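You operate a simulated robot arm through the tools that you are given. There is no shell and no other tool.

The job below is to be done with a simulated robot arm. You get a single attempt, and the scene is never put back.

JOB
Replace the wrong number in the log with the card's and lock it.
Fine: unlock first; press CLEAR once; ENTER saves.
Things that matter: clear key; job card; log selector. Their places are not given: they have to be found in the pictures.

It is judged by the outcome, as a careful person would: the job done as asked, and still so three seconds after it is handed in. It fails if anything else is knocked over, pushed out of place, dropped, spilled or broken.

ROBOT AND FRAMES
A 7-joint arm with a two-finger parallel gripper, fixed in place. Base frame: the origin is on the floor under the middle of its stand, x ahead of it, y to its left, z up; the work surface is at about z = 880. Readings come in mm, degrees, newtons and seconds.
It reaches about 1479 mm from its shoulder. Its first joint turns from -166.0 to 166.0 degrees. Payload 4.4 kg.
The tool frame sits at the grasp point between the pads (the TCP): z along the fingers, y along the line on which they close. The tips reach 23 mm beyond it. Largest opening 94 mm; finger width 38, thickness 10; the body of the gripper, 54 by 96 mm, starts 39 mm behind the TCP.
Orientation is that of the tool frame in the base frame, as a unit quaternion [x, y, z, w]. With the fingers straight down and closing along the base's y, the tool's x points along the base's -x, its y along +y and its z along -z.

CONTROLS
- The arm moves only by the tool step_arm. Its argument "rows" is a list of rows, each an object of numbers (a shift or turn left out is 0, a gripper value left out holds the last): "tx", "ty", "tz": the shift along the base's x, y, z in units of 40 mm (1.0 is 40 mm); "wx", "wy", "wz": the turn, a rotation vector about the base's x, y, z in units of 8 degrees (1.0 is 8 degrees); "hand": the closure in counts, from 0 (fully open) to 255 (shut). In form: [{"tx": .., "ty": .., "tz": .., "wx": .., "wy": .., "wz": .., "hand": ..}, ...]. A call has 1 to 20 rows; each row shifts and turns the commanded pose from where the row before left it. A call with a number of a shift or a turn outside -1 to 1 is refused whole. Each row takes 0.2 s and may step no farther than 50 mm and 8.6 degrees from the row before; otherwise, or with a gripper value out of range, the whole call is refused. A pose out of reach is approached as far as the arm can. The call stops where the force on the tool passes 90 N (or 10 N more than at its start, if that is more) or the arm is blocked; 0.2 s more then pass. Each finger travels about 72 mm/s and halts on what it meets, pressing with about 37 N; the grip force reading is that of the motor and also rises with nothing between the fingers. The clock runs only during rows and for 0.2 s after the last one: add rows that do not move to give the fingers time. The reply holds the time, the measured pose of the TCP, the force on the tool along the base axes, the opening and the grip force, in the units named above and with some noise, with the torque about the TCP (base axes, N m) and any sound that the robot's microphone picked up, and new pictures: "views" is both (left out), scene, wrist or none.
- Cameras (640 x 400 px; columns grow to the right, rows downward): "scene" is fixed at [220.8, 650.8, 1683.3]; the picture's right is [-0.79, -0.62, 0.00], its down [-0.30, 0.38, -0.87] and it looks along [0.54, -0.69, -0.49] (base axes); focal length 350 px, centre (320, 200). "wrist" rides on the gripper at [86, 16, -75] in the tool frame; the picture's right is [-0.18, 0.98, 0.00], its down [-0.58, -0.11, -0.81] and it looks along [-0.79, -0.15, 0.59] (tool axes); focal length 243 px, centre (320, 200).
- probe_pixels(camera, pixels): there is no depth. For up to 12 entries [column, row, z] of the newest picture of that camera ("zoom" is the newest enlarged one), the place [x, y] in the base frame at which the ray of that pixel passes the height z, good to about 2 mm. It takes no simulated time.
- inspect(camera, box): a new picture of the part [left, top, right, bottom] of that camera's present view, enlarged. It takes no simulated time.
- sign_off(): hands the job in; it is judged then, once.

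Leave the gripper open and the arm clear of the work at the hand-in unless told otherwise.

The tools are called after "Emit:" by a JSON object that holds its "method" and its "body". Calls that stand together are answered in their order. step_arm: Moves the arm, as the interface text tells. Its arguments: {"type":"object","properties":{"rows":{"type":"array"},"views":{"type":"string","enum":["both","scene","wrist","none"]}},"required":["rows"]} The other tools are called the same way: probe_pixels (camera, pixels) gives the place at which the rays of pixels pass given heights; inspect (camera, box) takes an enlarged picture of a part of a camera's view; sign_off () hands the job in.

At the start:

```text
time: 0.0
tool_pos: [591.3, 6.5, 1442.7]
ee_rot: [0.0, 1.0, 0.0, 0.001]
wrist_force: [-0.2, 0.2, -1.6]
wrist_torque: [0.0, 0.05, 0.03]
gripper_width: 93.8
grasp_force: 0.1
```

scene: 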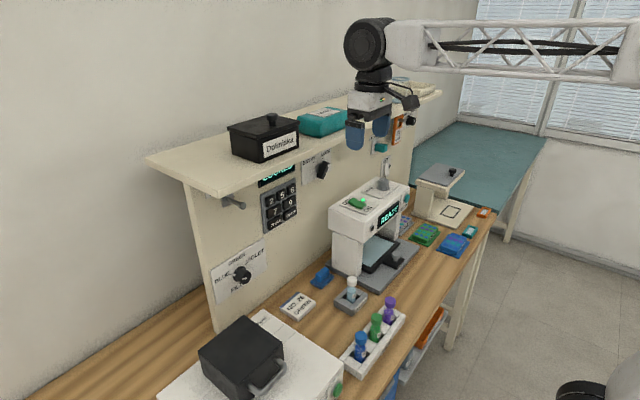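
wrist: 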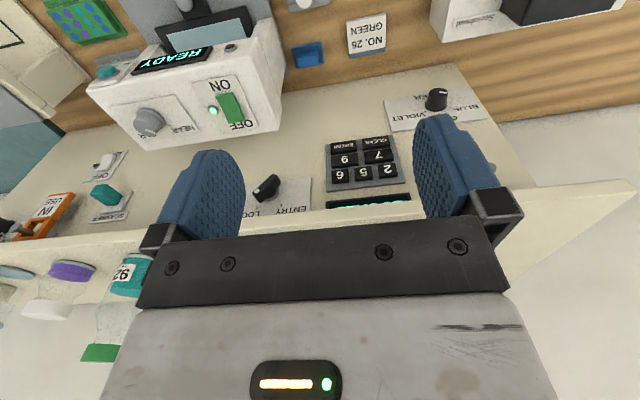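

I can see a bench with a vertical panel. It holds a keypad around (280,207), a display "LOCKED", a selector near (322,170) and another knob at (242,275). A card reading "NO. 26 GREEN" lies on the bench around (298,306). I'll enlarge these areas.

Emit:
{"method": "inspect", "body": {"camera": "scene", "box": [240, 140, 360, 240]}}

Emit:
{"method": "inspect", "body": {"camera": "scene", "box": [190, 230, 350, 330]}}

Emit:
{"method": "inspect", "body": {"camera": "wrist", "box": [220, 120, 500, 240]}}

Emit:
{"method": "inspect", "body": {"camera": "wrist", "box": [0, 0, 400, 240]}}

Emit:
{"method": "inspect", "body": {"camera": "scene", "box": [360, 70, 500, 260]}}

```text
4.00 times, centred on (300, 190) of scene
```

zoom: 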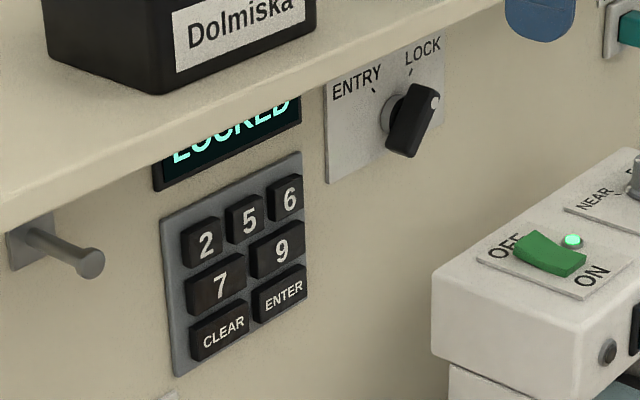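

```text
4.00 times, centred on (270, 280) of scene
```

zoom: 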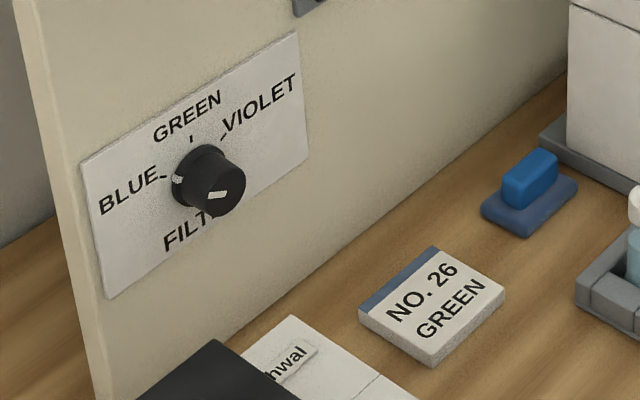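

```text
2.29 times, centred on (360, 180) of wrist
```

zoom: 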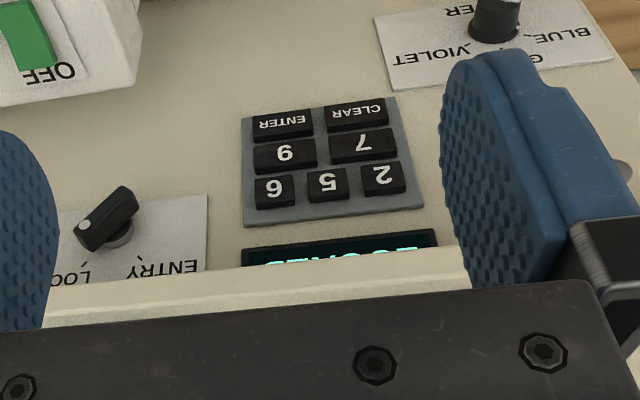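

```text
1.60 times, centred on (200, 120) of wrist
```

zoom: 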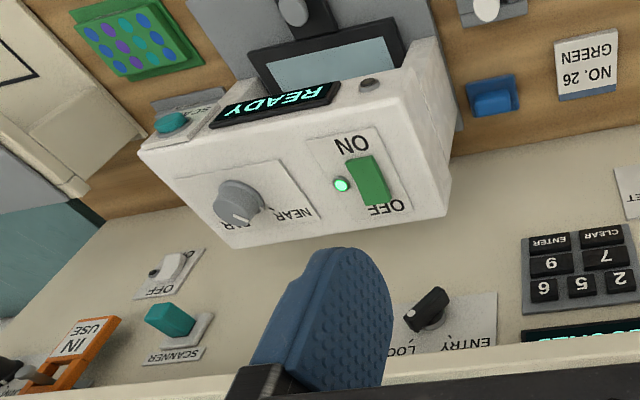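

```text
2.11 times, centred on (430, 165) of scene
```

zoom: 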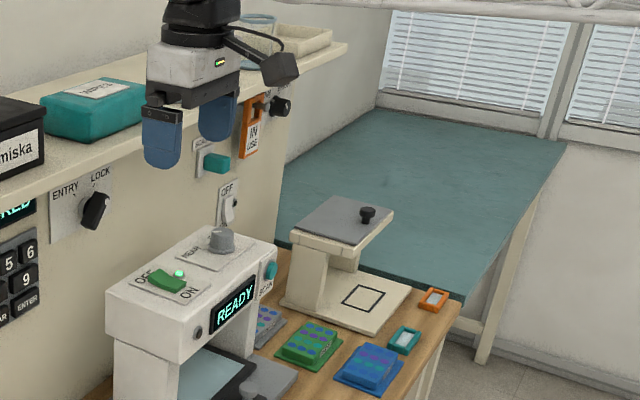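

The card reads "NO. 26 / GREEN". The log keypad has keys 2, 5, 6, 7, 9, CLEAR and ENTER, with a LOCKED display above it. The ENTRY/LOCK selector points to LOCK. Next I'll probe the base line of the panel and the key pixels at several heights, so I can triangulate between the two cameras.

Emit:
{"method": "probe_pixels", "body": {"camera": "scene", "pixels": [[216, 330, 880], [287, 279, 880], [330, 250, 880], [296, 222.5, 1150], [296, 222.5, 1200], [296, 222.5, 1250], [311, 214, 1150], [311, 214, 1200], [311, 214, 1250], [341, 172, 1200], [341, 172, 1250], [341, 172, 1300]]}}

Emit:
{"method": "probe_pixels", "body": {"camera": "wrist", "pixels": [[377, 142, 1100], [377, 142, 1150], [377, 142, 1200], [344, 147, 1100], [344, 147, 1150], [344, 147, 1200], [266, 187, 1150], [266, 187, 1200], [266, 187, 1250], [367, 35, 885], [437, 98, 1050], [437, 98, 1100]]}}

```text
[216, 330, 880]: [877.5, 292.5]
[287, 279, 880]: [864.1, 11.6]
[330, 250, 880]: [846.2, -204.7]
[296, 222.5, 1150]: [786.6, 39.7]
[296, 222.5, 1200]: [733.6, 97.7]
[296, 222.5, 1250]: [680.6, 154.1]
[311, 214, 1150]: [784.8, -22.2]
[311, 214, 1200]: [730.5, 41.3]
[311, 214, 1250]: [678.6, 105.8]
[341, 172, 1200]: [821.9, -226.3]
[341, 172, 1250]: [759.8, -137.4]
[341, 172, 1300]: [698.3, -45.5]
```

```text
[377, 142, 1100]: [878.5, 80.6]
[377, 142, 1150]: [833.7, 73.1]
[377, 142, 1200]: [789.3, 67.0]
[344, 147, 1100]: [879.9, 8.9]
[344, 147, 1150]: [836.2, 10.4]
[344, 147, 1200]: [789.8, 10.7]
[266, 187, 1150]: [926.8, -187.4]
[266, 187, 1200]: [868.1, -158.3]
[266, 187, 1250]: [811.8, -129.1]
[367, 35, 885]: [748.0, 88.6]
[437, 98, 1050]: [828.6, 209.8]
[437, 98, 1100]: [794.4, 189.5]
```

I had the zoom offset wrong for the first image. The corrected scene pixels are CLEAR (275.8,223), ENTER (291,214.5) and selector (322.5,172). I'll probe those again.

Emit:
{"method": "probe_pixels", "body": {"camera": "scene", "pixels": [[275.8, 223, 1050], [275.8, 223, 1100], [275.8, 223, 1150], [291, 214.5, 1050], [291, 214.5, 1100], [291, 214.5, 1150], [322.5, 172, 1150], [322.5, 172, 1200], [322.5, 172, 1250], [271.5, 200.5, 1150], [292.5, 190, 1150], [250.5, 279, 1000]]}}

Emit:
{"method": "probe_pixels", "body": {"camera": "wrist", "pixels": [[375.9, 141.8, 1100], [375.9, 141.8, 1120], [343.6, 146.2, 1100], [343.6, 146.2, 1120], [388, 172, 1150], [388, 172, 1170], [340, 175, 1150], [340, 175, 1170], [256.5, 191.5, 1180], [256.5, 191.5, 1200], [275, 183, 1180], [275, 183, 1200]]}}

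```text
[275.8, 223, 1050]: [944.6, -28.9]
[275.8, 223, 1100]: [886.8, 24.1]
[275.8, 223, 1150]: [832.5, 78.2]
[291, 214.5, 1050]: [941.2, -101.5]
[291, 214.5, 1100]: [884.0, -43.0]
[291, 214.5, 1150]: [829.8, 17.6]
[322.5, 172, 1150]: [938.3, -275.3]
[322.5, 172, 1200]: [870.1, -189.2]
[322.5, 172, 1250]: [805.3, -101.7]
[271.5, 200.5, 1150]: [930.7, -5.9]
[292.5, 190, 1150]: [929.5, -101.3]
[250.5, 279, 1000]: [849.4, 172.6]
```

```text
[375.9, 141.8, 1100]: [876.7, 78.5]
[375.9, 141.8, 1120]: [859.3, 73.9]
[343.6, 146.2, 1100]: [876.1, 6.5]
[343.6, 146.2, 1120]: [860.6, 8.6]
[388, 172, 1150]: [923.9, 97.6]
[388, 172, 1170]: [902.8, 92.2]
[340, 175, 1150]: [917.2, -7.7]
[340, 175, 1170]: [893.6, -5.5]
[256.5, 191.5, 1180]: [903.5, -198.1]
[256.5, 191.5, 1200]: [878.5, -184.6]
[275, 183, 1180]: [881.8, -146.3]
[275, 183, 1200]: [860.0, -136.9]
```

Triangulation puts CLEAR near (836, 73, 1146), ENTER near (837, 11, 1145) and the selector handle near (836, -143, 1227). Next I'll find the other keys and the shelf's lower front edge, which is an obstacle.

Emit:
{"method": "probe_pixels", "body": {"camera": "wrist", "pixels": [[387.2, 168.9, 1200], [387.2, 168.9, 1230], [339.7, 175.5, 1200], [339.7, 175.5, 1230], [363, 172.5, 1230], [378.5, 155.5, 1180], [344.5, 159.5, 1180], [420.9, 199.5, 1250], [420.9, 199.5, 1300], [420.9, 199.5, 1350], [239.7, 227.9, 1300], [239.7, 227.9, 1350]]}}

Emit:
{"method": "probe_pixels", "body": {"camera": "scene", "pixels": [[271.5, 200.75, 1200], [271.5, 200.75, 1230], [292.5, 190, 1200], [292.5, 190, 1230], [282, 195.5, 1220], [275, 211.75, 1180], [290, 203, 1180], [220, 197, 1300], [220, 197, 1350], [345, 142.5, 1300], [345, 142.5, 1350], [282.5, 170, 1300]]}}

Emit:
{"method": "inspect", "body": {"camera": "wrist", "box": [320, 120, 420, 190]}}

Emit:
{"method": "inspect", "body": {"camera": "wrist", "box": [230, 160, 330, 230]}}

Emit:
{"method": "inspect", "body": {"camera": "scene", "box": [140, 90, 300, 190]}}

```text
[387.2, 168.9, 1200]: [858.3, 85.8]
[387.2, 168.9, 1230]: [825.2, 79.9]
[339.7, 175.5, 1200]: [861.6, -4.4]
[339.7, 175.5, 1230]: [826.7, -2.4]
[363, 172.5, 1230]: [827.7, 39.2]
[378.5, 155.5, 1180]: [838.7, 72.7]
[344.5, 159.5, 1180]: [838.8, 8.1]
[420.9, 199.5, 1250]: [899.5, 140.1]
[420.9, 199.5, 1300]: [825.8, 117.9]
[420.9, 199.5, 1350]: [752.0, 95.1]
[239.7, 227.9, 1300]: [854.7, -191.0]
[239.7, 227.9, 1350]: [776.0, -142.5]
```

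```text
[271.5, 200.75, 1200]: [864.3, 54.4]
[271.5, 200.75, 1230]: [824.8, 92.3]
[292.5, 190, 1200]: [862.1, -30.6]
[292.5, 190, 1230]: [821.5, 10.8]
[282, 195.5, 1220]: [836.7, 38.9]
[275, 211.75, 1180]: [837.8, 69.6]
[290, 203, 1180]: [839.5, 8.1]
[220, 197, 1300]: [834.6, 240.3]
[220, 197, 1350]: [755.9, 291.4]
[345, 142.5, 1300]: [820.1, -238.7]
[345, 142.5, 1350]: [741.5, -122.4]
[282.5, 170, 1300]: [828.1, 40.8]
```

```text
5.71 times, centred on (370, 155) of wrist
```

zoom: 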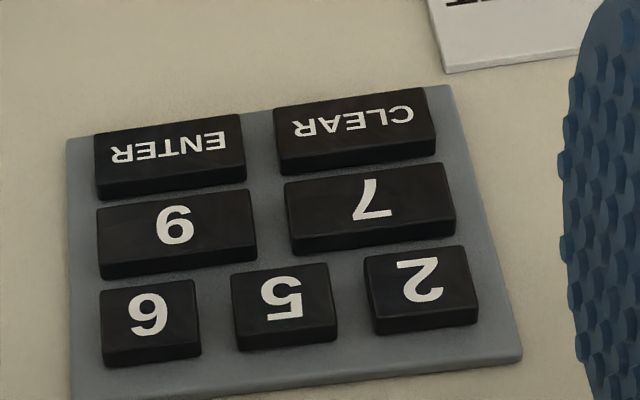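

```text
5.71 times, centred on (280, 195) of wrist
```

zoom: 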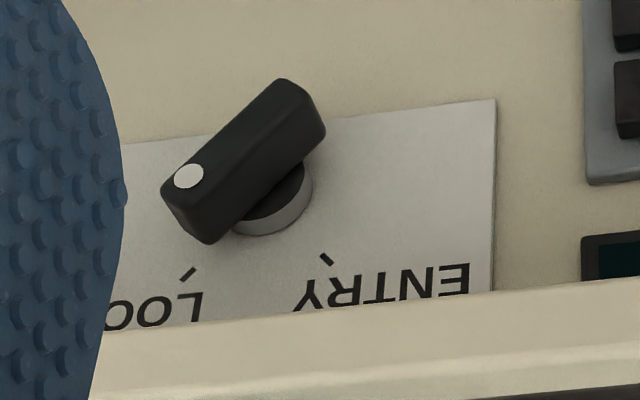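

```text
4.00 times, centred on (220, 140) of scene
```

zoom: 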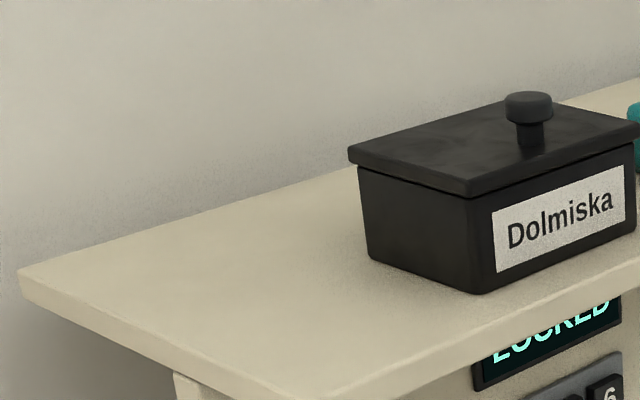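

The keys come out as follows: 2 at (837,81,1220), 5 at (837,39,1220), 6 at (837,-3,1220), 7 at (838,71,1180) and 9 at (839,8,1180). The shelf edge is poorly conditioned between the two cameras, so I'll look at its left end.

Emit:
{"method": "inspect", "body": {"camera": "scene", "box": [130, 140, 270, 230]}}

Emit:
{"method": "probe_pixels", "body": {"camera": "scene", "pixels": [[145, 157.5, 1300], [145, 157.5, 1320], [145, 157.5, 1350], [215, 189, 1300], [215, 189, 1320], [215, 189, 1350]]}}

Emit:
{"method": "inspect", "body": {"camera": "scene", "box": [380, 60, 460, 140]}}

```text
4.44 times, centred on (200, 185) of scene
```

zoom: 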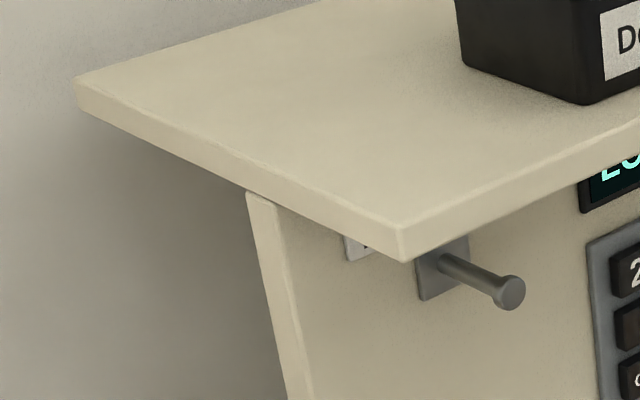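

```text
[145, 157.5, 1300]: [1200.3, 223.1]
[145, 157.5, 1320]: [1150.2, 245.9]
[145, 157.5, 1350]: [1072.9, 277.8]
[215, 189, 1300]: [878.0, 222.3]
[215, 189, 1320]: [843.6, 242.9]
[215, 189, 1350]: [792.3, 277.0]
```

```text
5.00 times, centred on (420, 100) of scene
```

zoom: 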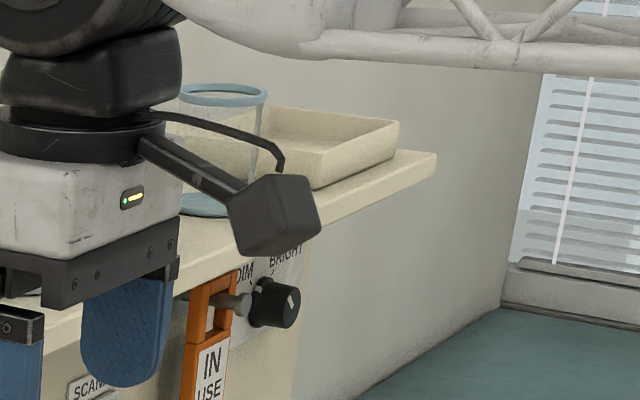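

The shelf overhangs to about x≈780 with its underside near z≈1330. The white device with the green switch, near y≈-200, could get in the way at the selector. I'll look closer at it and at the selector in both views.

Emit:
{"method": "inspect", "body": {"camera": "scene", "box": [300, 140, 430, 240]}}

Emit:
{"method": "inspect", "body": {"camera": "wrist", "box": [60, 20, 300, 170]}}

Emit:
{"method": "probe_pixels", "body": {"camera": "wrist", "pixels": [[257.3, 190.6, 1230], [257.3, 190.6, 1250], [274.8, 176.6, 1210], [274.8, 176.6, 1230], [256.7, 207.8, 1220], [256.7, 207.8, 1240], [281.1, 205.2, 1220], [281.1, 205.2, 1240], [270, 198, 1200], [270, 198, 1220]]}}

Emit:
{"method": "probe_pixels", "body": {"camera": "scene", "pixels": [[328.75, 165.75, 1230], [328.75, 165.75, 1250], [320.75, 177.5, 1210], [320.75, 177.5, 1230], [313.75, 162.5, 1220], [313.75, 162.5, 1240], [322.5, 157.5, 1220], [322.5, 157.5, 1240]]}}

```text
4.00 times, centred on (365, 190) of scene
```

zoom: 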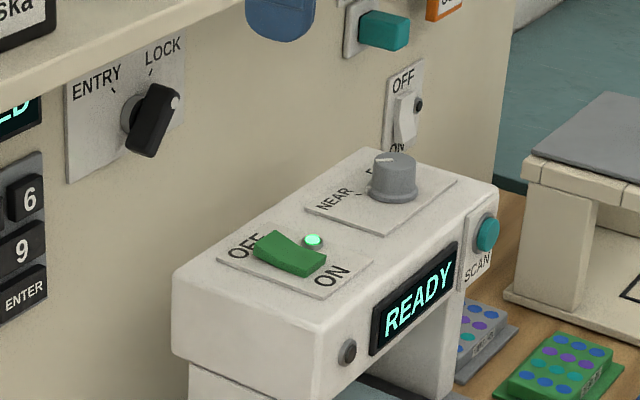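

```text
2.67 times, centred on (180, 95) of wrist
```

zoom: 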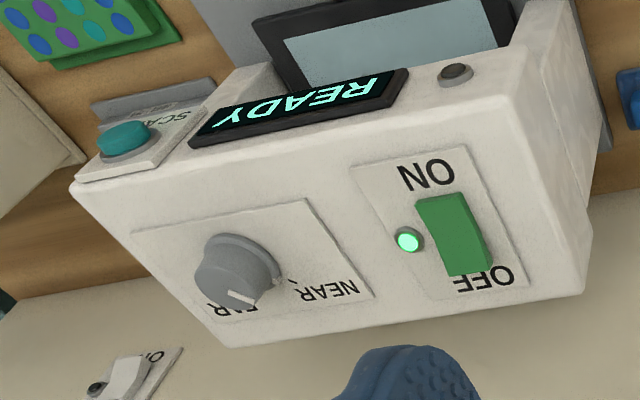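

```text
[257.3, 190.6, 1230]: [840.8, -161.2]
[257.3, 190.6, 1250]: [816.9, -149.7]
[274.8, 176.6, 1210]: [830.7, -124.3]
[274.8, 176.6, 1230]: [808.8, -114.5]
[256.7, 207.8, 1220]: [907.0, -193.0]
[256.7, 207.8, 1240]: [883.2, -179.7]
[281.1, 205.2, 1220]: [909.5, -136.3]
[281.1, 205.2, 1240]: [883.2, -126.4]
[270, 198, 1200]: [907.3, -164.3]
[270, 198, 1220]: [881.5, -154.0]
```

```text
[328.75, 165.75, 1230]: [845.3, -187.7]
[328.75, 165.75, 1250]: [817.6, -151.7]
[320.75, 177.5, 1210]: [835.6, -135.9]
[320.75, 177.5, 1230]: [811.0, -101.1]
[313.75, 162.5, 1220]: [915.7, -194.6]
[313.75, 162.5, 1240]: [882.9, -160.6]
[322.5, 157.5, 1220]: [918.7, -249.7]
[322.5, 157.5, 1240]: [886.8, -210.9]
```

The selector axis is near (y=-138, z=1239) with the handle front at x≈818. Its ticks are about ±45° from vertical, so going from LOCK to ENTRY is a -90° turn about x. I'll check the device's top corner nearest the selector.

Emit:
{"method": "probe_pixels", "body": {"camera": "wrist", "pixels": [[278.4, 129.4, 1050], [278.4, 129.4, 1100], [278.4, 129.4, 1150], [257, 50, 1050], [257, 50, 1100], [257, 50, 1150]]}}

Emit:
{"method": "probe_pixels", "body": {"camera": "scene", "pixels": [[330.5, 207.5, 1050], [330.5, 207.5, 1100], [330.5, 207.5, 1150], [366, 224, 1050], [366, 224, 1100], [366, 224, 1150], [384, 188, 1100], [384, 188, 1150]]}}

```text
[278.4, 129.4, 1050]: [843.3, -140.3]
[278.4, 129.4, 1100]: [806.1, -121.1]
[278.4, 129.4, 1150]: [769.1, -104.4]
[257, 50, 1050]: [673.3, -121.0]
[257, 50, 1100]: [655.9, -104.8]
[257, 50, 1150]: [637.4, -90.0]
```

```text
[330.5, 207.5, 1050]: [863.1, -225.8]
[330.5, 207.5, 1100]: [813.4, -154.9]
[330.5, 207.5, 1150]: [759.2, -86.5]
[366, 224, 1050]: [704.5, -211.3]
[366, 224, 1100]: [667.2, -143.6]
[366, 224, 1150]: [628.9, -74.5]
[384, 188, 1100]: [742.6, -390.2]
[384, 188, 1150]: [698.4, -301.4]
```

The device top is near z≈1133 and spans x 640–780 with its left side at y≈-105, so the camera mustn't hang below the gripper at the selector. I'll keep the camera on the +y side. First I'll pitch the fingers from straight down to pointing at the panel (+x), staying back and high.

Emit:
{"method": "step_arm", "body": {"rows": [{"wy": -0.9375, "tx": -0.1, "tz": -0.1}, {"wy": -0.9375, "tx": -0.1, "tz": -0.1}, {"wy": -0.9375, "tx": -0.1, "tz": -0.1}, {"wy": -0.9375, "tx": -0.1, "tz": -0.1}, {"wy": -0.9375, "tx": -0.1, "tz": -0.1}, {"wy": -0.9375, "tx": -0.1, "tz": -0.1}], "views": "both"}}

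```text
time: 1.4
tool_pos: [569.1, 7.4, 1420.0]
ee_rot: [0.0, 0.923, 0.0, 0.385]
wrist_force: [0.3, -0.1, -0.8]
wrist_torque: [0.01, 0.0, 0.01]
gripper_width: 94.1
grasp_force: 0.1
```

scene: 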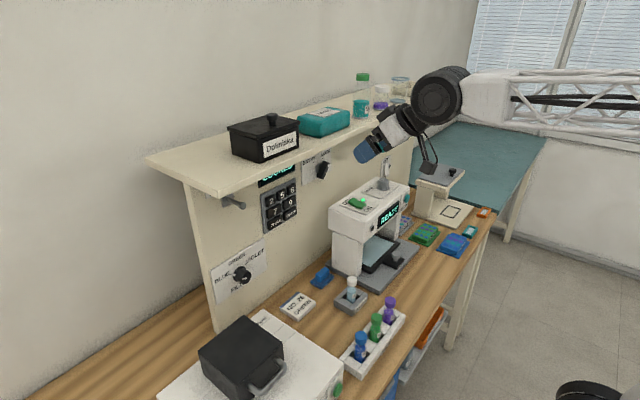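
wrist: 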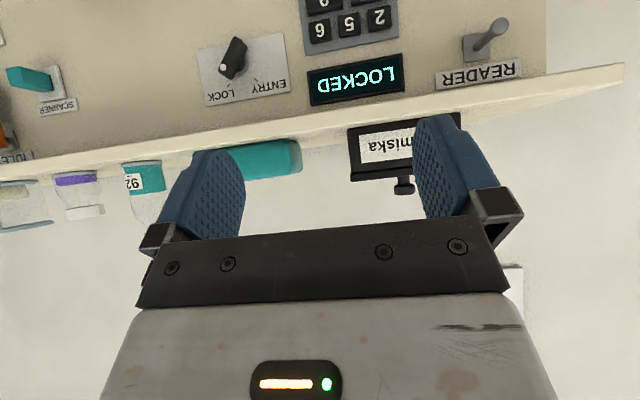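

The pitch is halfway there at 45° with no problems, and the display reads LOCKED. Before continuing I'll probe the shelf edge from this new viewpoint.

Emit:
{"method": "inspect", "body": {"camera": "wrist", "box": [190, 0, 540, 200]}}

Emit:
{"method": "probe_pixels", "body": {"camera": "wrist", "pixels": [[300, 120, 1300], [300, 120, 1320], [300, 120, 1340], [300, 130, 1340], [300, 130, 1360], [232, 58, 1240], [209, 92, 1260], [255, 86, 1260], [320, 30, 1220], [349, 23, 1220], [378, 17, 1220]]}}

```text
1.83 times, centred on (365, 100) of wrist
```

zoom: 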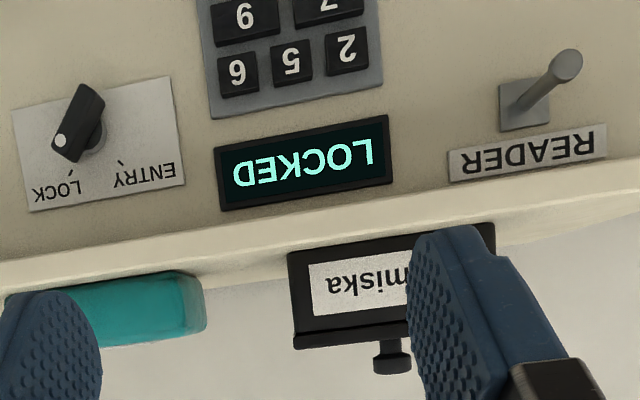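

```text
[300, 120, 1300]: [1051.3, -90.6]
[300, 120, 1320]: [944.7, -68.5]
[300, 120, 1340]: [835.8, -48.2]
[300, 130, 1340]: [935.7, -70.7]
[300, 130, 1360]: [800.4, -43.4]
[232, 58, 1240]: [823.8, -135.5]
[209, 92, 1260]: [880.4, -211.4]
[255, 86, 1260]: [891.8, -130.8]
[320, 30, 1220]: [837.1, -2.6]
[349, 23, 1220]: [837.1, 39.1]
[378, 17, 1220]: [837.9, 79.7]
```

The keys are confirmed. The shelf's lower edge works out at about x≈735, z≈1360, so there is room to work under it. I'll finish the pitch to horizontal and lower the arm toward z≈1280.

Emit:
{"method": "step_arm", "body": {"rows": [{"wy": -0.9375, "tx": -0.1, "tz": -0.6}, {"wy": -0.9375, "tx": -0.1, "tz": -0.6}, {"wy": -0.9375, "tx": -0.1, "tz": -0.6}, {"wy": -0.9375, "tx": -0.1, "tz": -0.6}, {"wy": -0.9375, "tx": -0.1, "tz": -0.6}, {"wy": -0.9375, "tx": -0.1, "tz": -0.6}], "views": "both"}}

```text
time: 3.0
tool_pos: [632.2, 14.7, 1103.2]
ee_rot: [-0.011, 0.823, 0.01, 0.568]
wrist_force: [-0.6, -0.4, 1.6]
wrist_torque: [-0.01, 0.09, 0.01]
gripper_width: 94.1
grasp_force: 0.1
out of reach, approached as far as the arm can: row 6
stopped in row 6: the arm was blocked; the commanded pose is now the measured one
```

scene: 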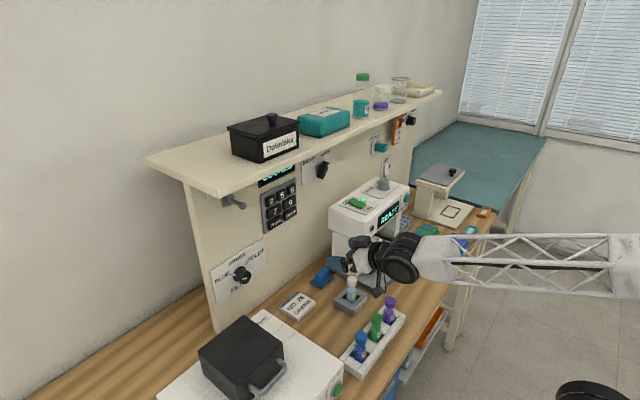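
wrist: 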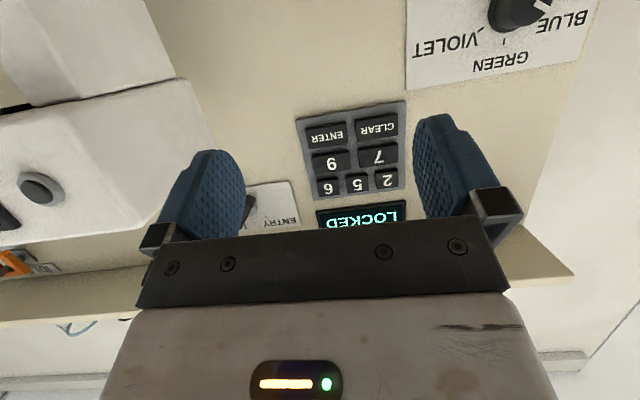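

The last rows went out of reach, and the arm sagged to z=1103 with the fingers about 21° below horizontal. Force is low and nothing looks disturbed. I'll check the neighbouring objects before moving on.

Emit:
{"method": "inspect", "body": {"camera": "scene", "box": [270, 160, 480, 370]}}

Emit:
{"method": "step_arm", "body": {"rows": [{"tz": 0.5}, {"tz": 0.5}], "views": "both"}}

```text
1.90 times, centred on (375, 265) of scene
```

zoom: 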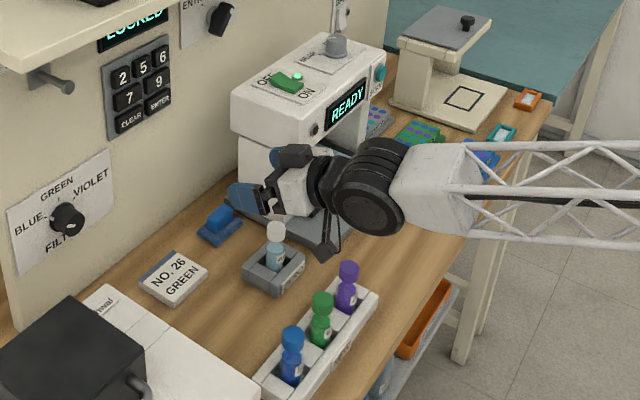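

```text
time: 3.6
tool_pos: [632.3, 14.7, 1142.4]
ee_rot: [-0.011, 0.823, 0.01, 0.568]
wrist_force: [0.5, -0.5, 0.9]
wrist_torque: [0.01, 0.02, -0.01]
gripper_width: 94.2
grasp_force: 0.1
```

scene: 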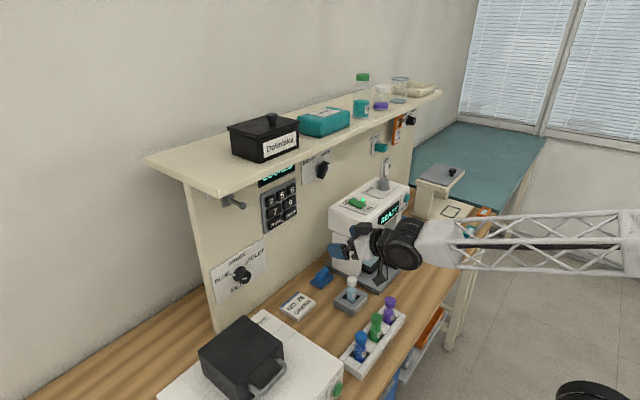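
wrist: 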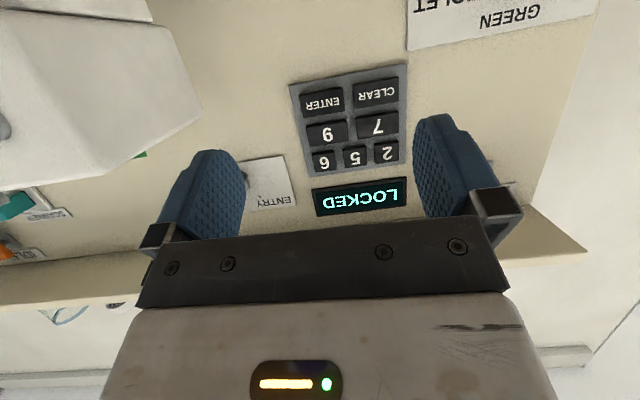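

Nothing was disturbed. I'll raise the arm further and move it slightly forward, then finish the pitch a little at a time.

Emit:
{"method": "step_arm", "body": {"rows": [{"tz": 0.5, "tx": 0.2}, {"tz": 0.5, "tx": 0.2}, {"wy": -0.5, "tx": 0.2}, {"wy": -0.5, "tx": 0.2}], "views": "both"}}

```text
time: 4.6
tool_pos: [662.9, 12.9, 1182.2]
ee_rot: [-0.012, 0.78, 0.009, 0.625]
wrist_force: [0.3, -0.4, -0.5]
wrist_torque: [-0.02, -0.01, -0.03]
gripper_width: 94.1
grasp_force: 0.2
```

scene: 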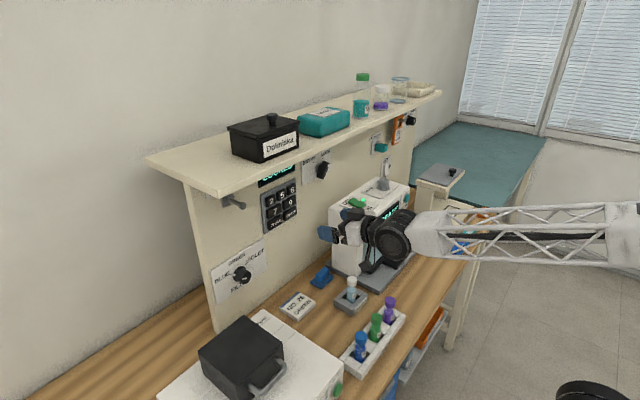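
wrist: 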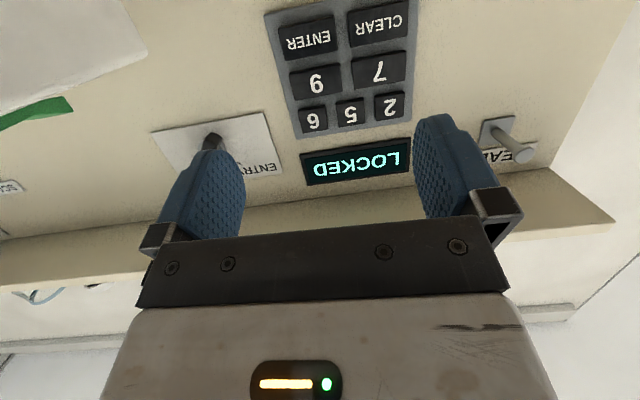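

That worked, with about 12.6° of pitch left. I'll finish it with small rows.

Emit:
{"method": "step_arm", "body": {"rows": [{"wy": -0.5, "tz": 0.1}, {"wy": -0.5, "tz": 0.1}, {"wy": -0.55, "tz": 0.1}], "views": "none"}}

```text
time: 5.4
tool_pos: [663.6, 13.6, 1193.9]
ee_rot: [-0.014, 0.708, 0.008, 0.706]
wrist_force: [-1.1, 0.1, -0.2]
wrist_torque: [-0.03, 0.02, 0.0]
gripper_width: 94.0
grasp_force: 0.1
```

The fingers now point at the panel, with a small yaw of about 1.8° to take out. Next I'll roll about x to bring the camera to the left (+y) side, rising to z≈1239.

Emit:
{"method": "step_arm", "body": {"rows": [{"wz": -0.22, "wx": 0.06}, {"wx": 0.9375, "tz": 0.1}, {"wx": 0.9375, "tz": 0.1}, {"wx": 0.9375, "tz": 0.1}, {"wx": 0.9375, "tz": 0.1}, {"wx": 0.9375, "tz": 0.1}, {"wx": 0.9375, "tz": 0.1}], "views": "both"}}

```text
time: 7.0
tool_pos: [663.6, 14.4, 1218.6]
ee_rot: [0.272, 0.654, 0.272, 0.652]
wrist_force: [-0.2, -0.3, -0.3]
wrist_torque: [-0.02, -0.01, 0.02]
gripper_width: 94.2
grasp_force: 0.0
```

scene: 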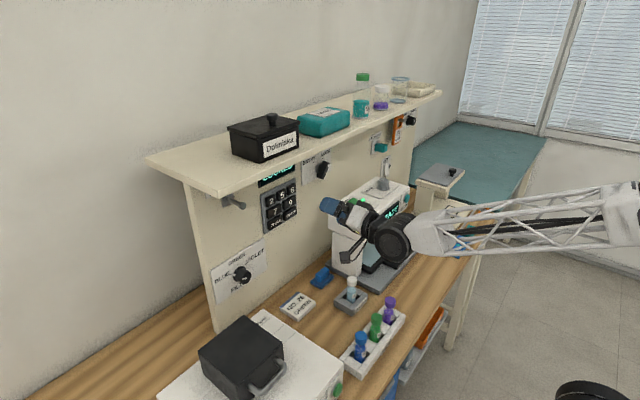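
wrist: 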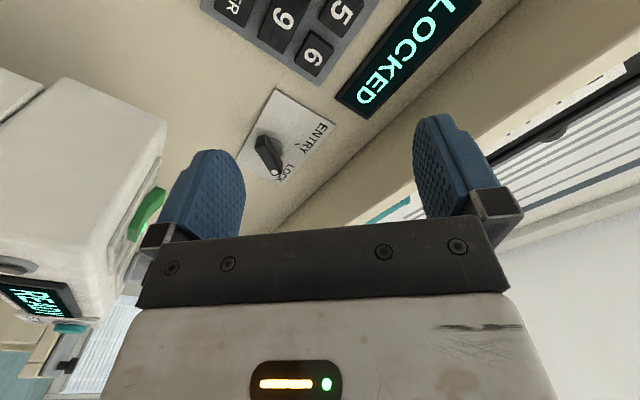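

φ is 45° and the orientation is accurate. I'll continue the roll to φ=135°, which lines the closing axis up with the length of the handle.

Emit:
{"method": "step_arm", "body": {"rows": [{"wx": 0.9375}, {"wx": 0.9375}, {"wx": 0.9375}, {"wx": 0.9375}, {"wx": 0.9375}, {"wx": 0.9375}, {"wx": 0.9375}, {"wx": 0.9375}, {"wx": 0.9375}, {"wx": 0.9375}, {"wx": 0.9375}, {"wx": 0.9375}], "views": "both"}}

```text
time: 9.6
tool_pos: [665.0, 14.8, 1218.6]
ee_rot: [0.653, 0.271, 0.655, 0.269]
wrist_force: [-0.3, -0.2, 0.8]
wrist_torque: [0.01, 0.03, -0.02]
gripper_width: 93.9
grasp_force: 0.0
```

scene: 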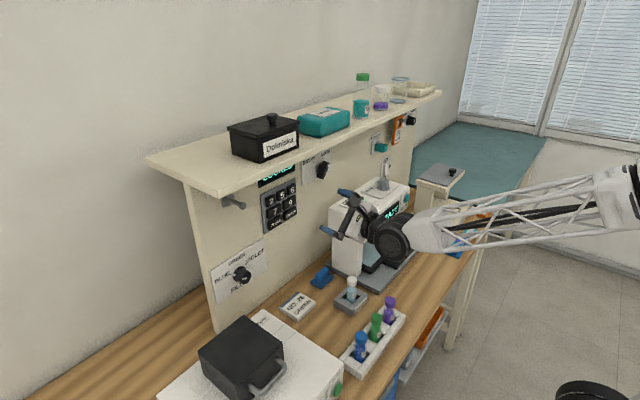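
wrist: 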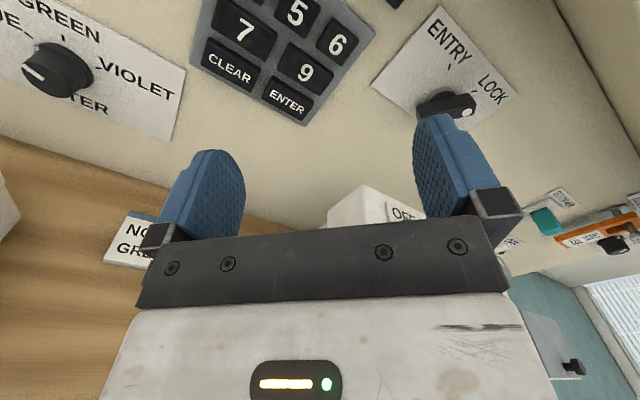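

The roll to φ=135° is done and the camera is on the upper-left side. I'll move sideways in front of the selector at y≈-138, z≈1239, then forward to x≈760, which leaves the tips about 35 mm short of the handle.

Emit:
{"method": "step_arm", "body": {"rows": [{"ty": -0.955, "tz": 0.1275}, {"ty": -0.955, "tz": 0.1275}, {"ty": -0.955, "tz": 0.1275}, {"ty": -0.955, "tz": 0.1275}, {"tx": 0.6}, {"tx": 0.6}, {"tx": 0.6}, {"tx": 0.5}], "views": "both"}}

```text
time: 11.4
tool_pos: [756.3, -135.3, 1238.4]
ee_rot: [0.652, 0.27, 0.655, 0.269]
wrist_force: [0.1, -0.2, 0.4]
wrist_torque: [0.0, 0.01, 0.01]
gripper_width: 94.0
grasp_force: 0.0
```

scene: 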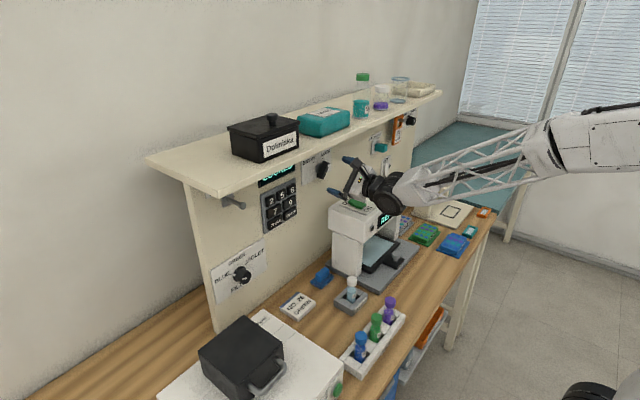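
wrist: 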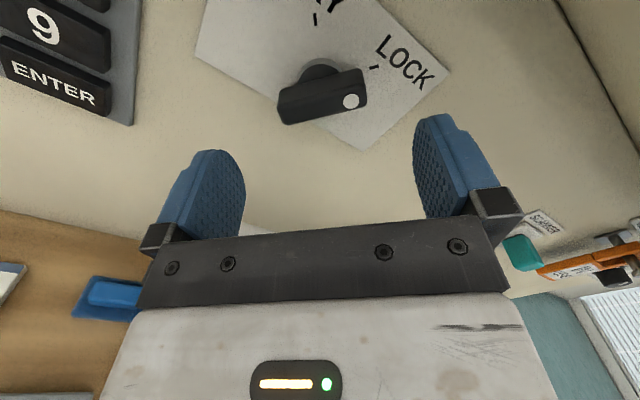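

I can see the handle between the open fingers, from about (280,105) to (365,90), with the dot on the right. I'll zoom in and probe it to refine the axis and angle.

Emit:
{"method": "inspect", "body": {"camera": "wrist", "box": [250, 20, 410, 140]}}

Emit:
{"method": "probe_pixels", "body": {"camera": "wrist", "pixels": [[351, 101, 1240], [351, 101, 1250], [351, 101, 1260], [281, 111, 1210], [281, 111, 1220], [281, 111, 1230], [320, 68, 1230], [320, 68, 1240], [374, 68, 1260], [374, 68, 1270], [317, 18, 1260], [317, 18, 1270]]}}

```text
3.33 times, centred on (330, 80) of wrist
```

zoom: 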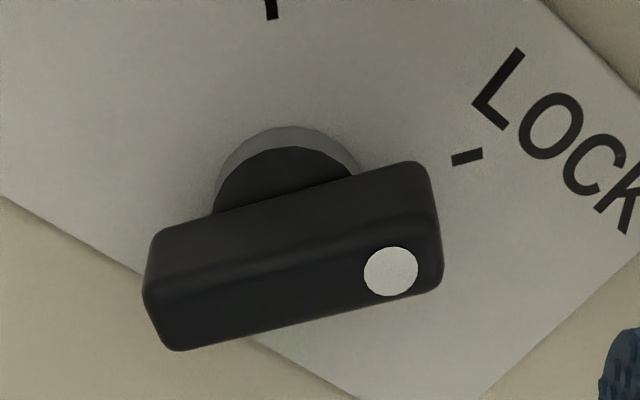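

```text
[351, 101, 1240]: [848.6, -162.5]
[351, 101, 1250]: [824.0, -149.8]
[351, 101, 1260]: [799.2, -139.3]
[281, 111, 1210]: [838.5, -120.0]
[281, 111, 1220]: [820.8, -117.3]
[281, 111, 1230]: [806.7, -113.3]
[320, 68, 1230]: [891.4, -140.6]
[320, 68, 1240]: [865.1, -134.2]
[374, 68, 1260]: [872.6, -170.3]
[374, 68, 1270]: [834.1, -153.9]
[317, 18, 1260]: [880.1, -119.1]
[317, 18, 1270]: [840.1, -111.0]
```

The handle centre is at about (818, -135, 1240), exactly at 45° and about 52 mm long. That suits this grip. I'll advance so the tips straddle it at about x≈832, short of the plate at about 848.

Emit:
{"method": "step_arm", "body": {"rows": [{"tx": 0.45, "tz": 0.05}, {"tx": 0.45}, {"tx": 0.42}], "views": "both"}}

```text
time: 12.2
tool_pos: [809.4, -137.3, 1243.1]
ee_rot: [0.652, 0.27, 0.655, 0.27]
wrist_force: [0.4, -0.4, -0.9]
wrist_torque: [0.0, 0.0, 0.01]
gripper_width: 94.1
grasp_force: 0.2
```

scene: 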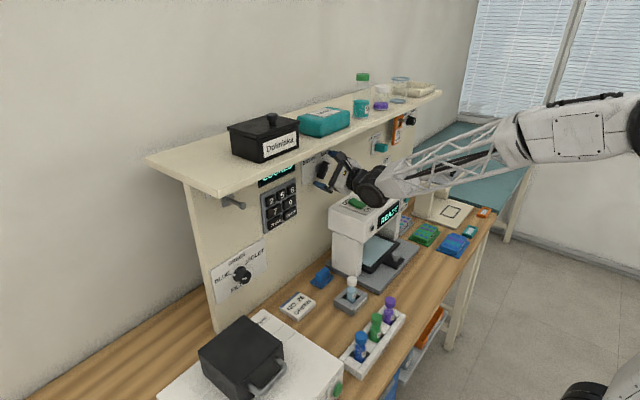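
wrist: 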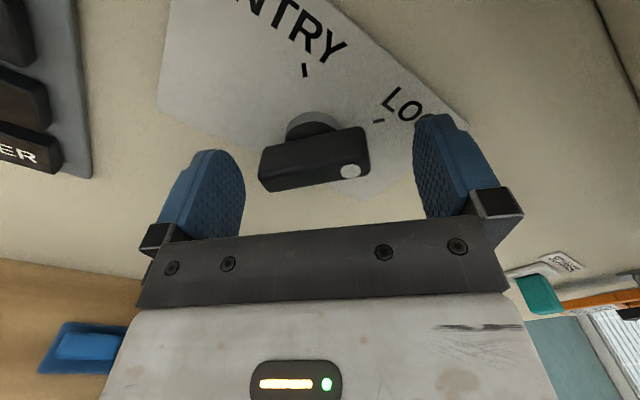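

The handle sits between the fingers. I'll make a small centring correction and then close on the handle.

Emit:
{"method": "step_arm", "body": {"rows": [{"ty": 0.04, "tz": -0.06}, {"hand": 255}, {"hand": 255}, {"hand": 255}, {"hand": 255}], "views": "both"}}

```text
time: 13.4
tool_pos: [808.5, -136.1, 1239.2]
ee_rot: [0.652, 0.27, 0.655, 0.27]
wrist_force: [2.6, 5.2, -2.0]
wrist_torque: [-0.08, -0.04, 0.0]
gripper_width: 56.8
grasp_force: 45.3
```

scene: 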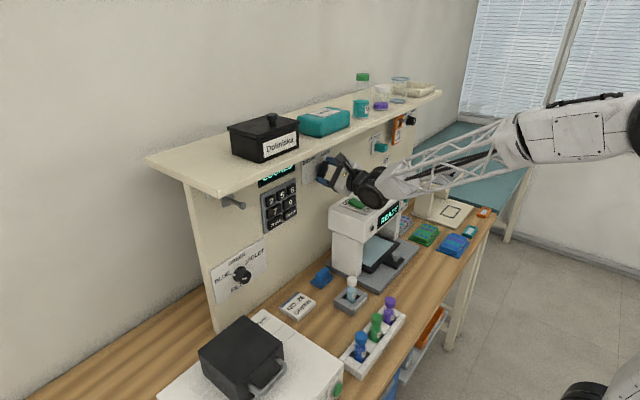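
wrist: 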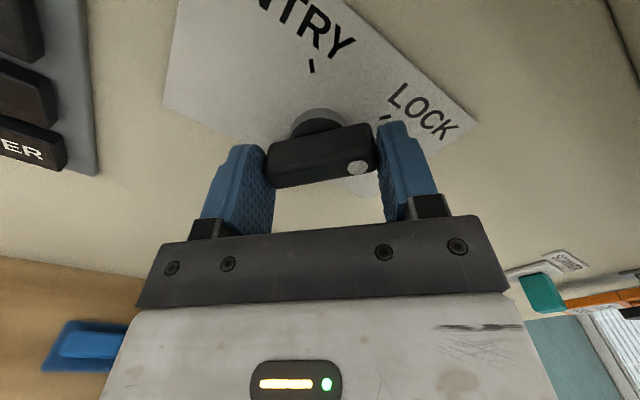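

The handle is gripped at an opening of 56.8 mm and a force of 45. I'll turn by -24° about x, from LOCK toward ENTRY, and check.

Emit:
{"method": "step_arm", "body": {"rows": [{"wx": -0.75}, {"wx": -0.75}, {"wx": -0.75}, {"wx": -0.75}], "views": "wrist"}}

```text
time: 14.4
tool_pos: [809.0, -135.7, 1241.4]
ee_rot: [0.582, 0.401, 0.584, 0.4]
wrist_force: [8.7, 5.2, 7.1]
wrist_torque: [0.01, -0.19, -0.24]
gripper_width: 56.8
grasp_force: 44.9
```

wrist: 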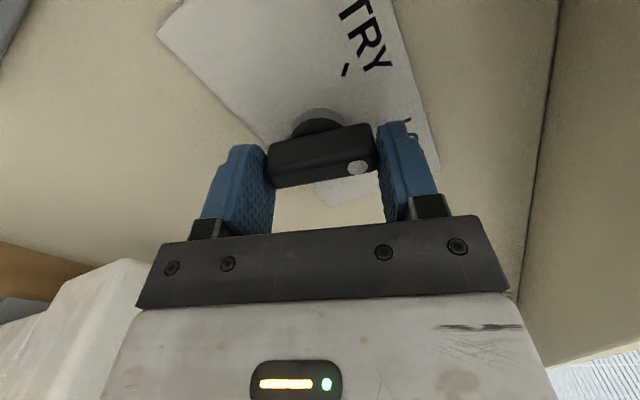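

The handle is turning with the gripper and forces are small. I'll continue another -40°.

Emit:
{"method": "step_arm", "body": {"rows": [{"wx": -1.0}, {"wx": -1.0}, {"wx": -1.0}, {"wx": -1.0}, {"wx": -1.0}], "views": "wrist"}}

```text
time: 15.6
tool_pos: [808.7, -135.8, 1238.7]
ee_rot: [0.409, 0.576, 0.411, 0.576]
wrist_force: [16.8, 14.0, 15.7]
wrist_torque: [-0.01, 0.71, 0.39]
gripper_width: 56.8
grasp_force: 45.4
```

wrist: 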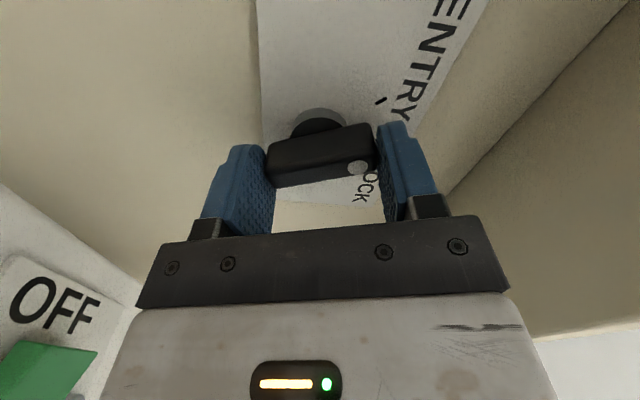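

Torque and forces are modest. About -26° remain. I'll add a 1 mm relief shift toward the reaction force and finish the turn.

Emit:
{"method": "step_arm", "body": {"rows": [{"wx": -0.8, "ty": 0.02, "tz": 0.02}, {"wx": -0.8}, {"wx": -0.8}], "views": "both"}}

```text
time: 16.4
tool_pos: [808.3, -136.0, 1240.4]
ee_rot: [0.309, 0.637, 0.309, 0.635]
wrist_force: [8.4, 4.8, 16.4]
wrist_torque: [0.34, -0.32, 0.02]
gripper_width: 56.2
grasp_force: 44.6
```

scene: 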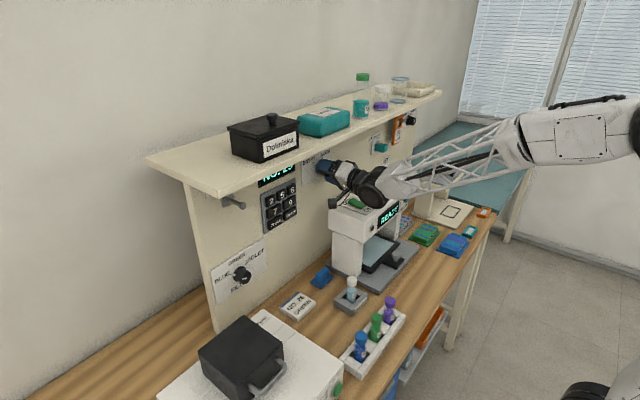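
wrist: 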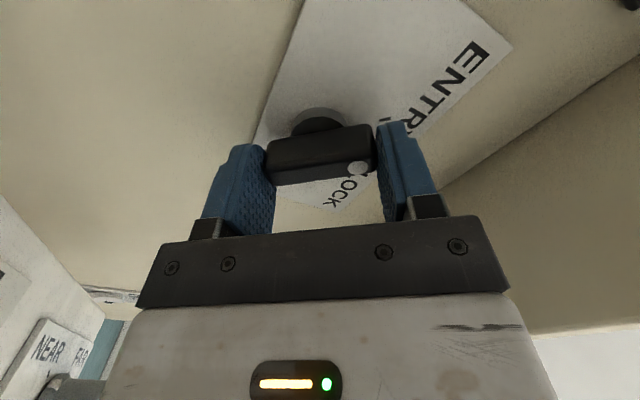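

The display has changed to "NO. 2?", so the log is unlocked. I'll zoom in on the display and the selector.

Emit:
{"method": "inspect", "body": {"camera": "scene", "box": [240, 140, 360, 240]}}

Emit:
{"method": "inspect", "body": {"camera": "wrist", "box": [240, 80, 440, 220]}}

```text
4.00 times, centred on (300, 190) of scene
```

zoom: 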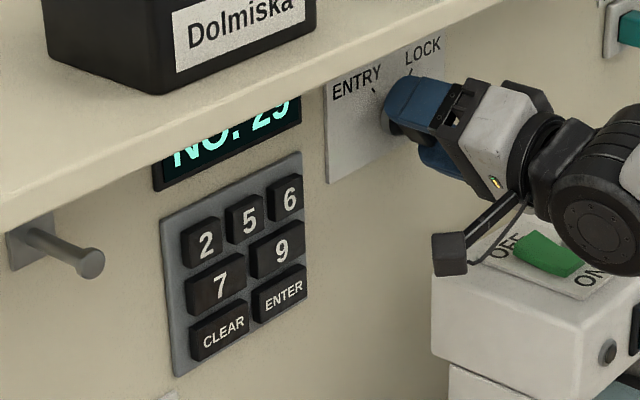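

```text
2.86 times, centred on (340, 150) of wrist
```

zoom: 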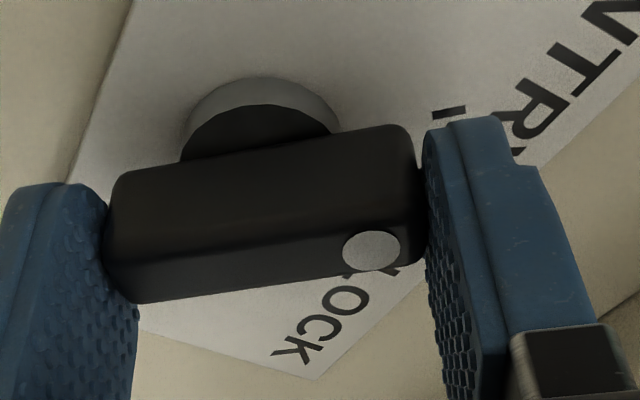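

The log shows "NO. 2?" with a wrong last digit, and the ENTRY tick lines up with the handle exactly as LOCK did. I'll open the fingers and back straight out.

Emit:
{"method": "step_arm", "body": {"rows": [{"hand": 0}, {"hand": 0}, {"hand": 0}, {"hand": 0}, {"tx": -0.5}, {"tx": -0.5}, {"tx": -0.5}], "views": "both"}}

```text
time: 18.0
tool_pos: [749.2, -135.8, 1237.8]
ee_rot: [0.309, 0.637, 0.31, 0.635]
wrist_force: [-0.9, -0.6, 0.7]
wrist_torque: [-0.01, 0.02, -0.01]
gripper_width: 93.8
grasp_force: 0.0
```

scene: 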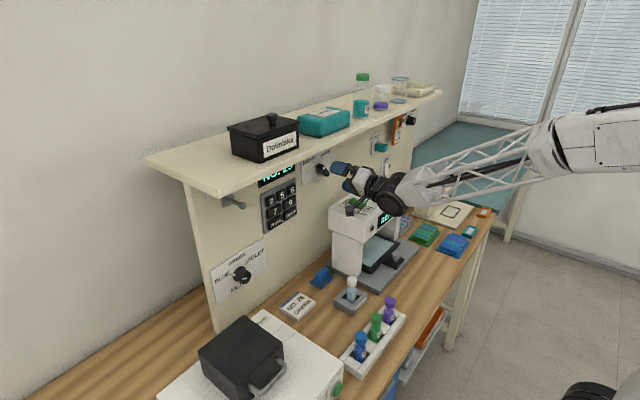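
wrist: 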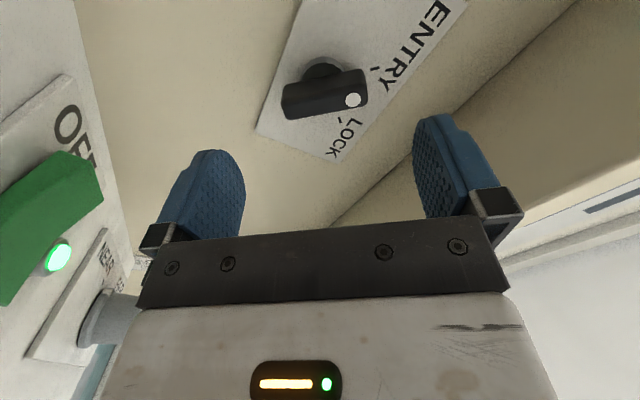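

The selector points at ENTRY and hasn't moved. I'll back away, roll to φ=90°, shift left to the keypad and close the fingers to make a narrow pressing tip.

Emit:
{"method": "step_arm", "body": {"rows": [{"tx": -0.75}, {"tx": -0.75, "wx": 0.6}, {"wx": 0.7, "ty": 0.8}, {"wx": 0.7, "ty": 0.8}, {"wx": 0.7, "ty": 0.8}, {"wx": 0.7, "ty": 0.8}, {"wx": 0.7, "ty": 0.8}, {"wx": 0.675, "ty": 0.8, "hand": 255}, {"ty": 0.4, "tz": -0.5, "hand": 255}, {"tz": -0.8, "hand": 255}, {"tz": -0.8, "hand": 255}, {"hand": 255}], "views": "both"}}

```text
time: 20.6
tool_pos: [687.4, 70.1, 1157.4]
ee_rot: [0.499, 0.501, 0.502, 0.498]
wrist_force: [-0.8, -0.6, 0.0]
wrist_torque: [0.01, -0.04, 0.01]
gripper_width: 0.0
grasp_force: 37.0
```

scene: 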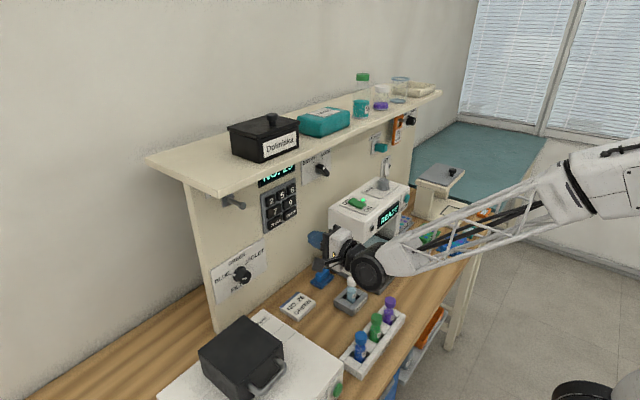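
wrist: 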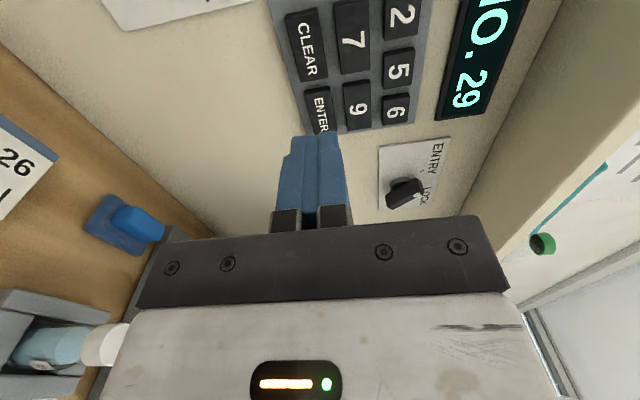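

The log reads NO. 29 and the card says 26. The selector stayed at ENTRY. I'll refine the key centres from this viewpoint before pressing.

Emit:
{"method": "inspect", "body": {"camera": "wrist", "box": [260, 0, 460, 140]}}

Emit:
{"method": "probe_pixels", "body": {"camera": "wrist", "pixels": [[307, 48, 1145], [307, 48, 1140], [321, 112, 1145], [321, 112, 1140], [353, 38, 1180], [357, 105, 1180], [401, 17, 1220], [401, 17, 1215], [398, 68, 1220], [396, 110, 1220], [396, 110, 1215], [396, 110, 1225]]}}

```text
2.86 times, centred on (360, 70) of wrist
```

zoom: 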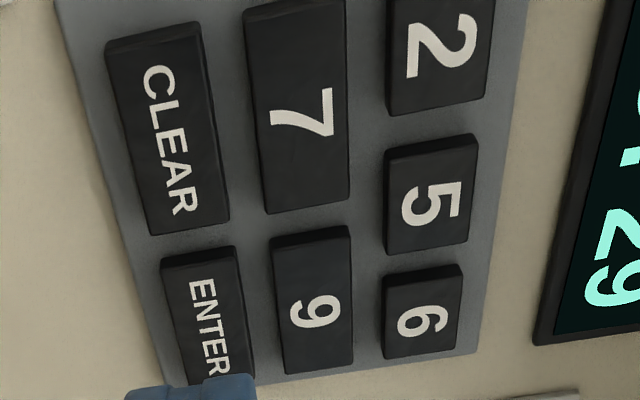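

```text
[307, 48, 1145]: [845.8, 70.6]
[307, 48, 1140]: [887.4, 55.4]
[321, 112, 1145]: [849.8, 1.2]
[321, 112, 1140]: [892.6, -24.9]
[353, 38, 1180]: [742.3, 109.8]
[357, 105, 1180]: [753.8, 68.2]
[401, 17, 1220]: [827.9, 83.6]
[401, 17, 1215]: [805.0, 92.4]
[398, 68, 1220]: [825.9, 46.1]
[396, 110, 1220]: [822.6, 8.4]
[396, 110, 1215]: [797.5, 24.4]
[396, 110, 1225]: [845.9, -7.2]
```

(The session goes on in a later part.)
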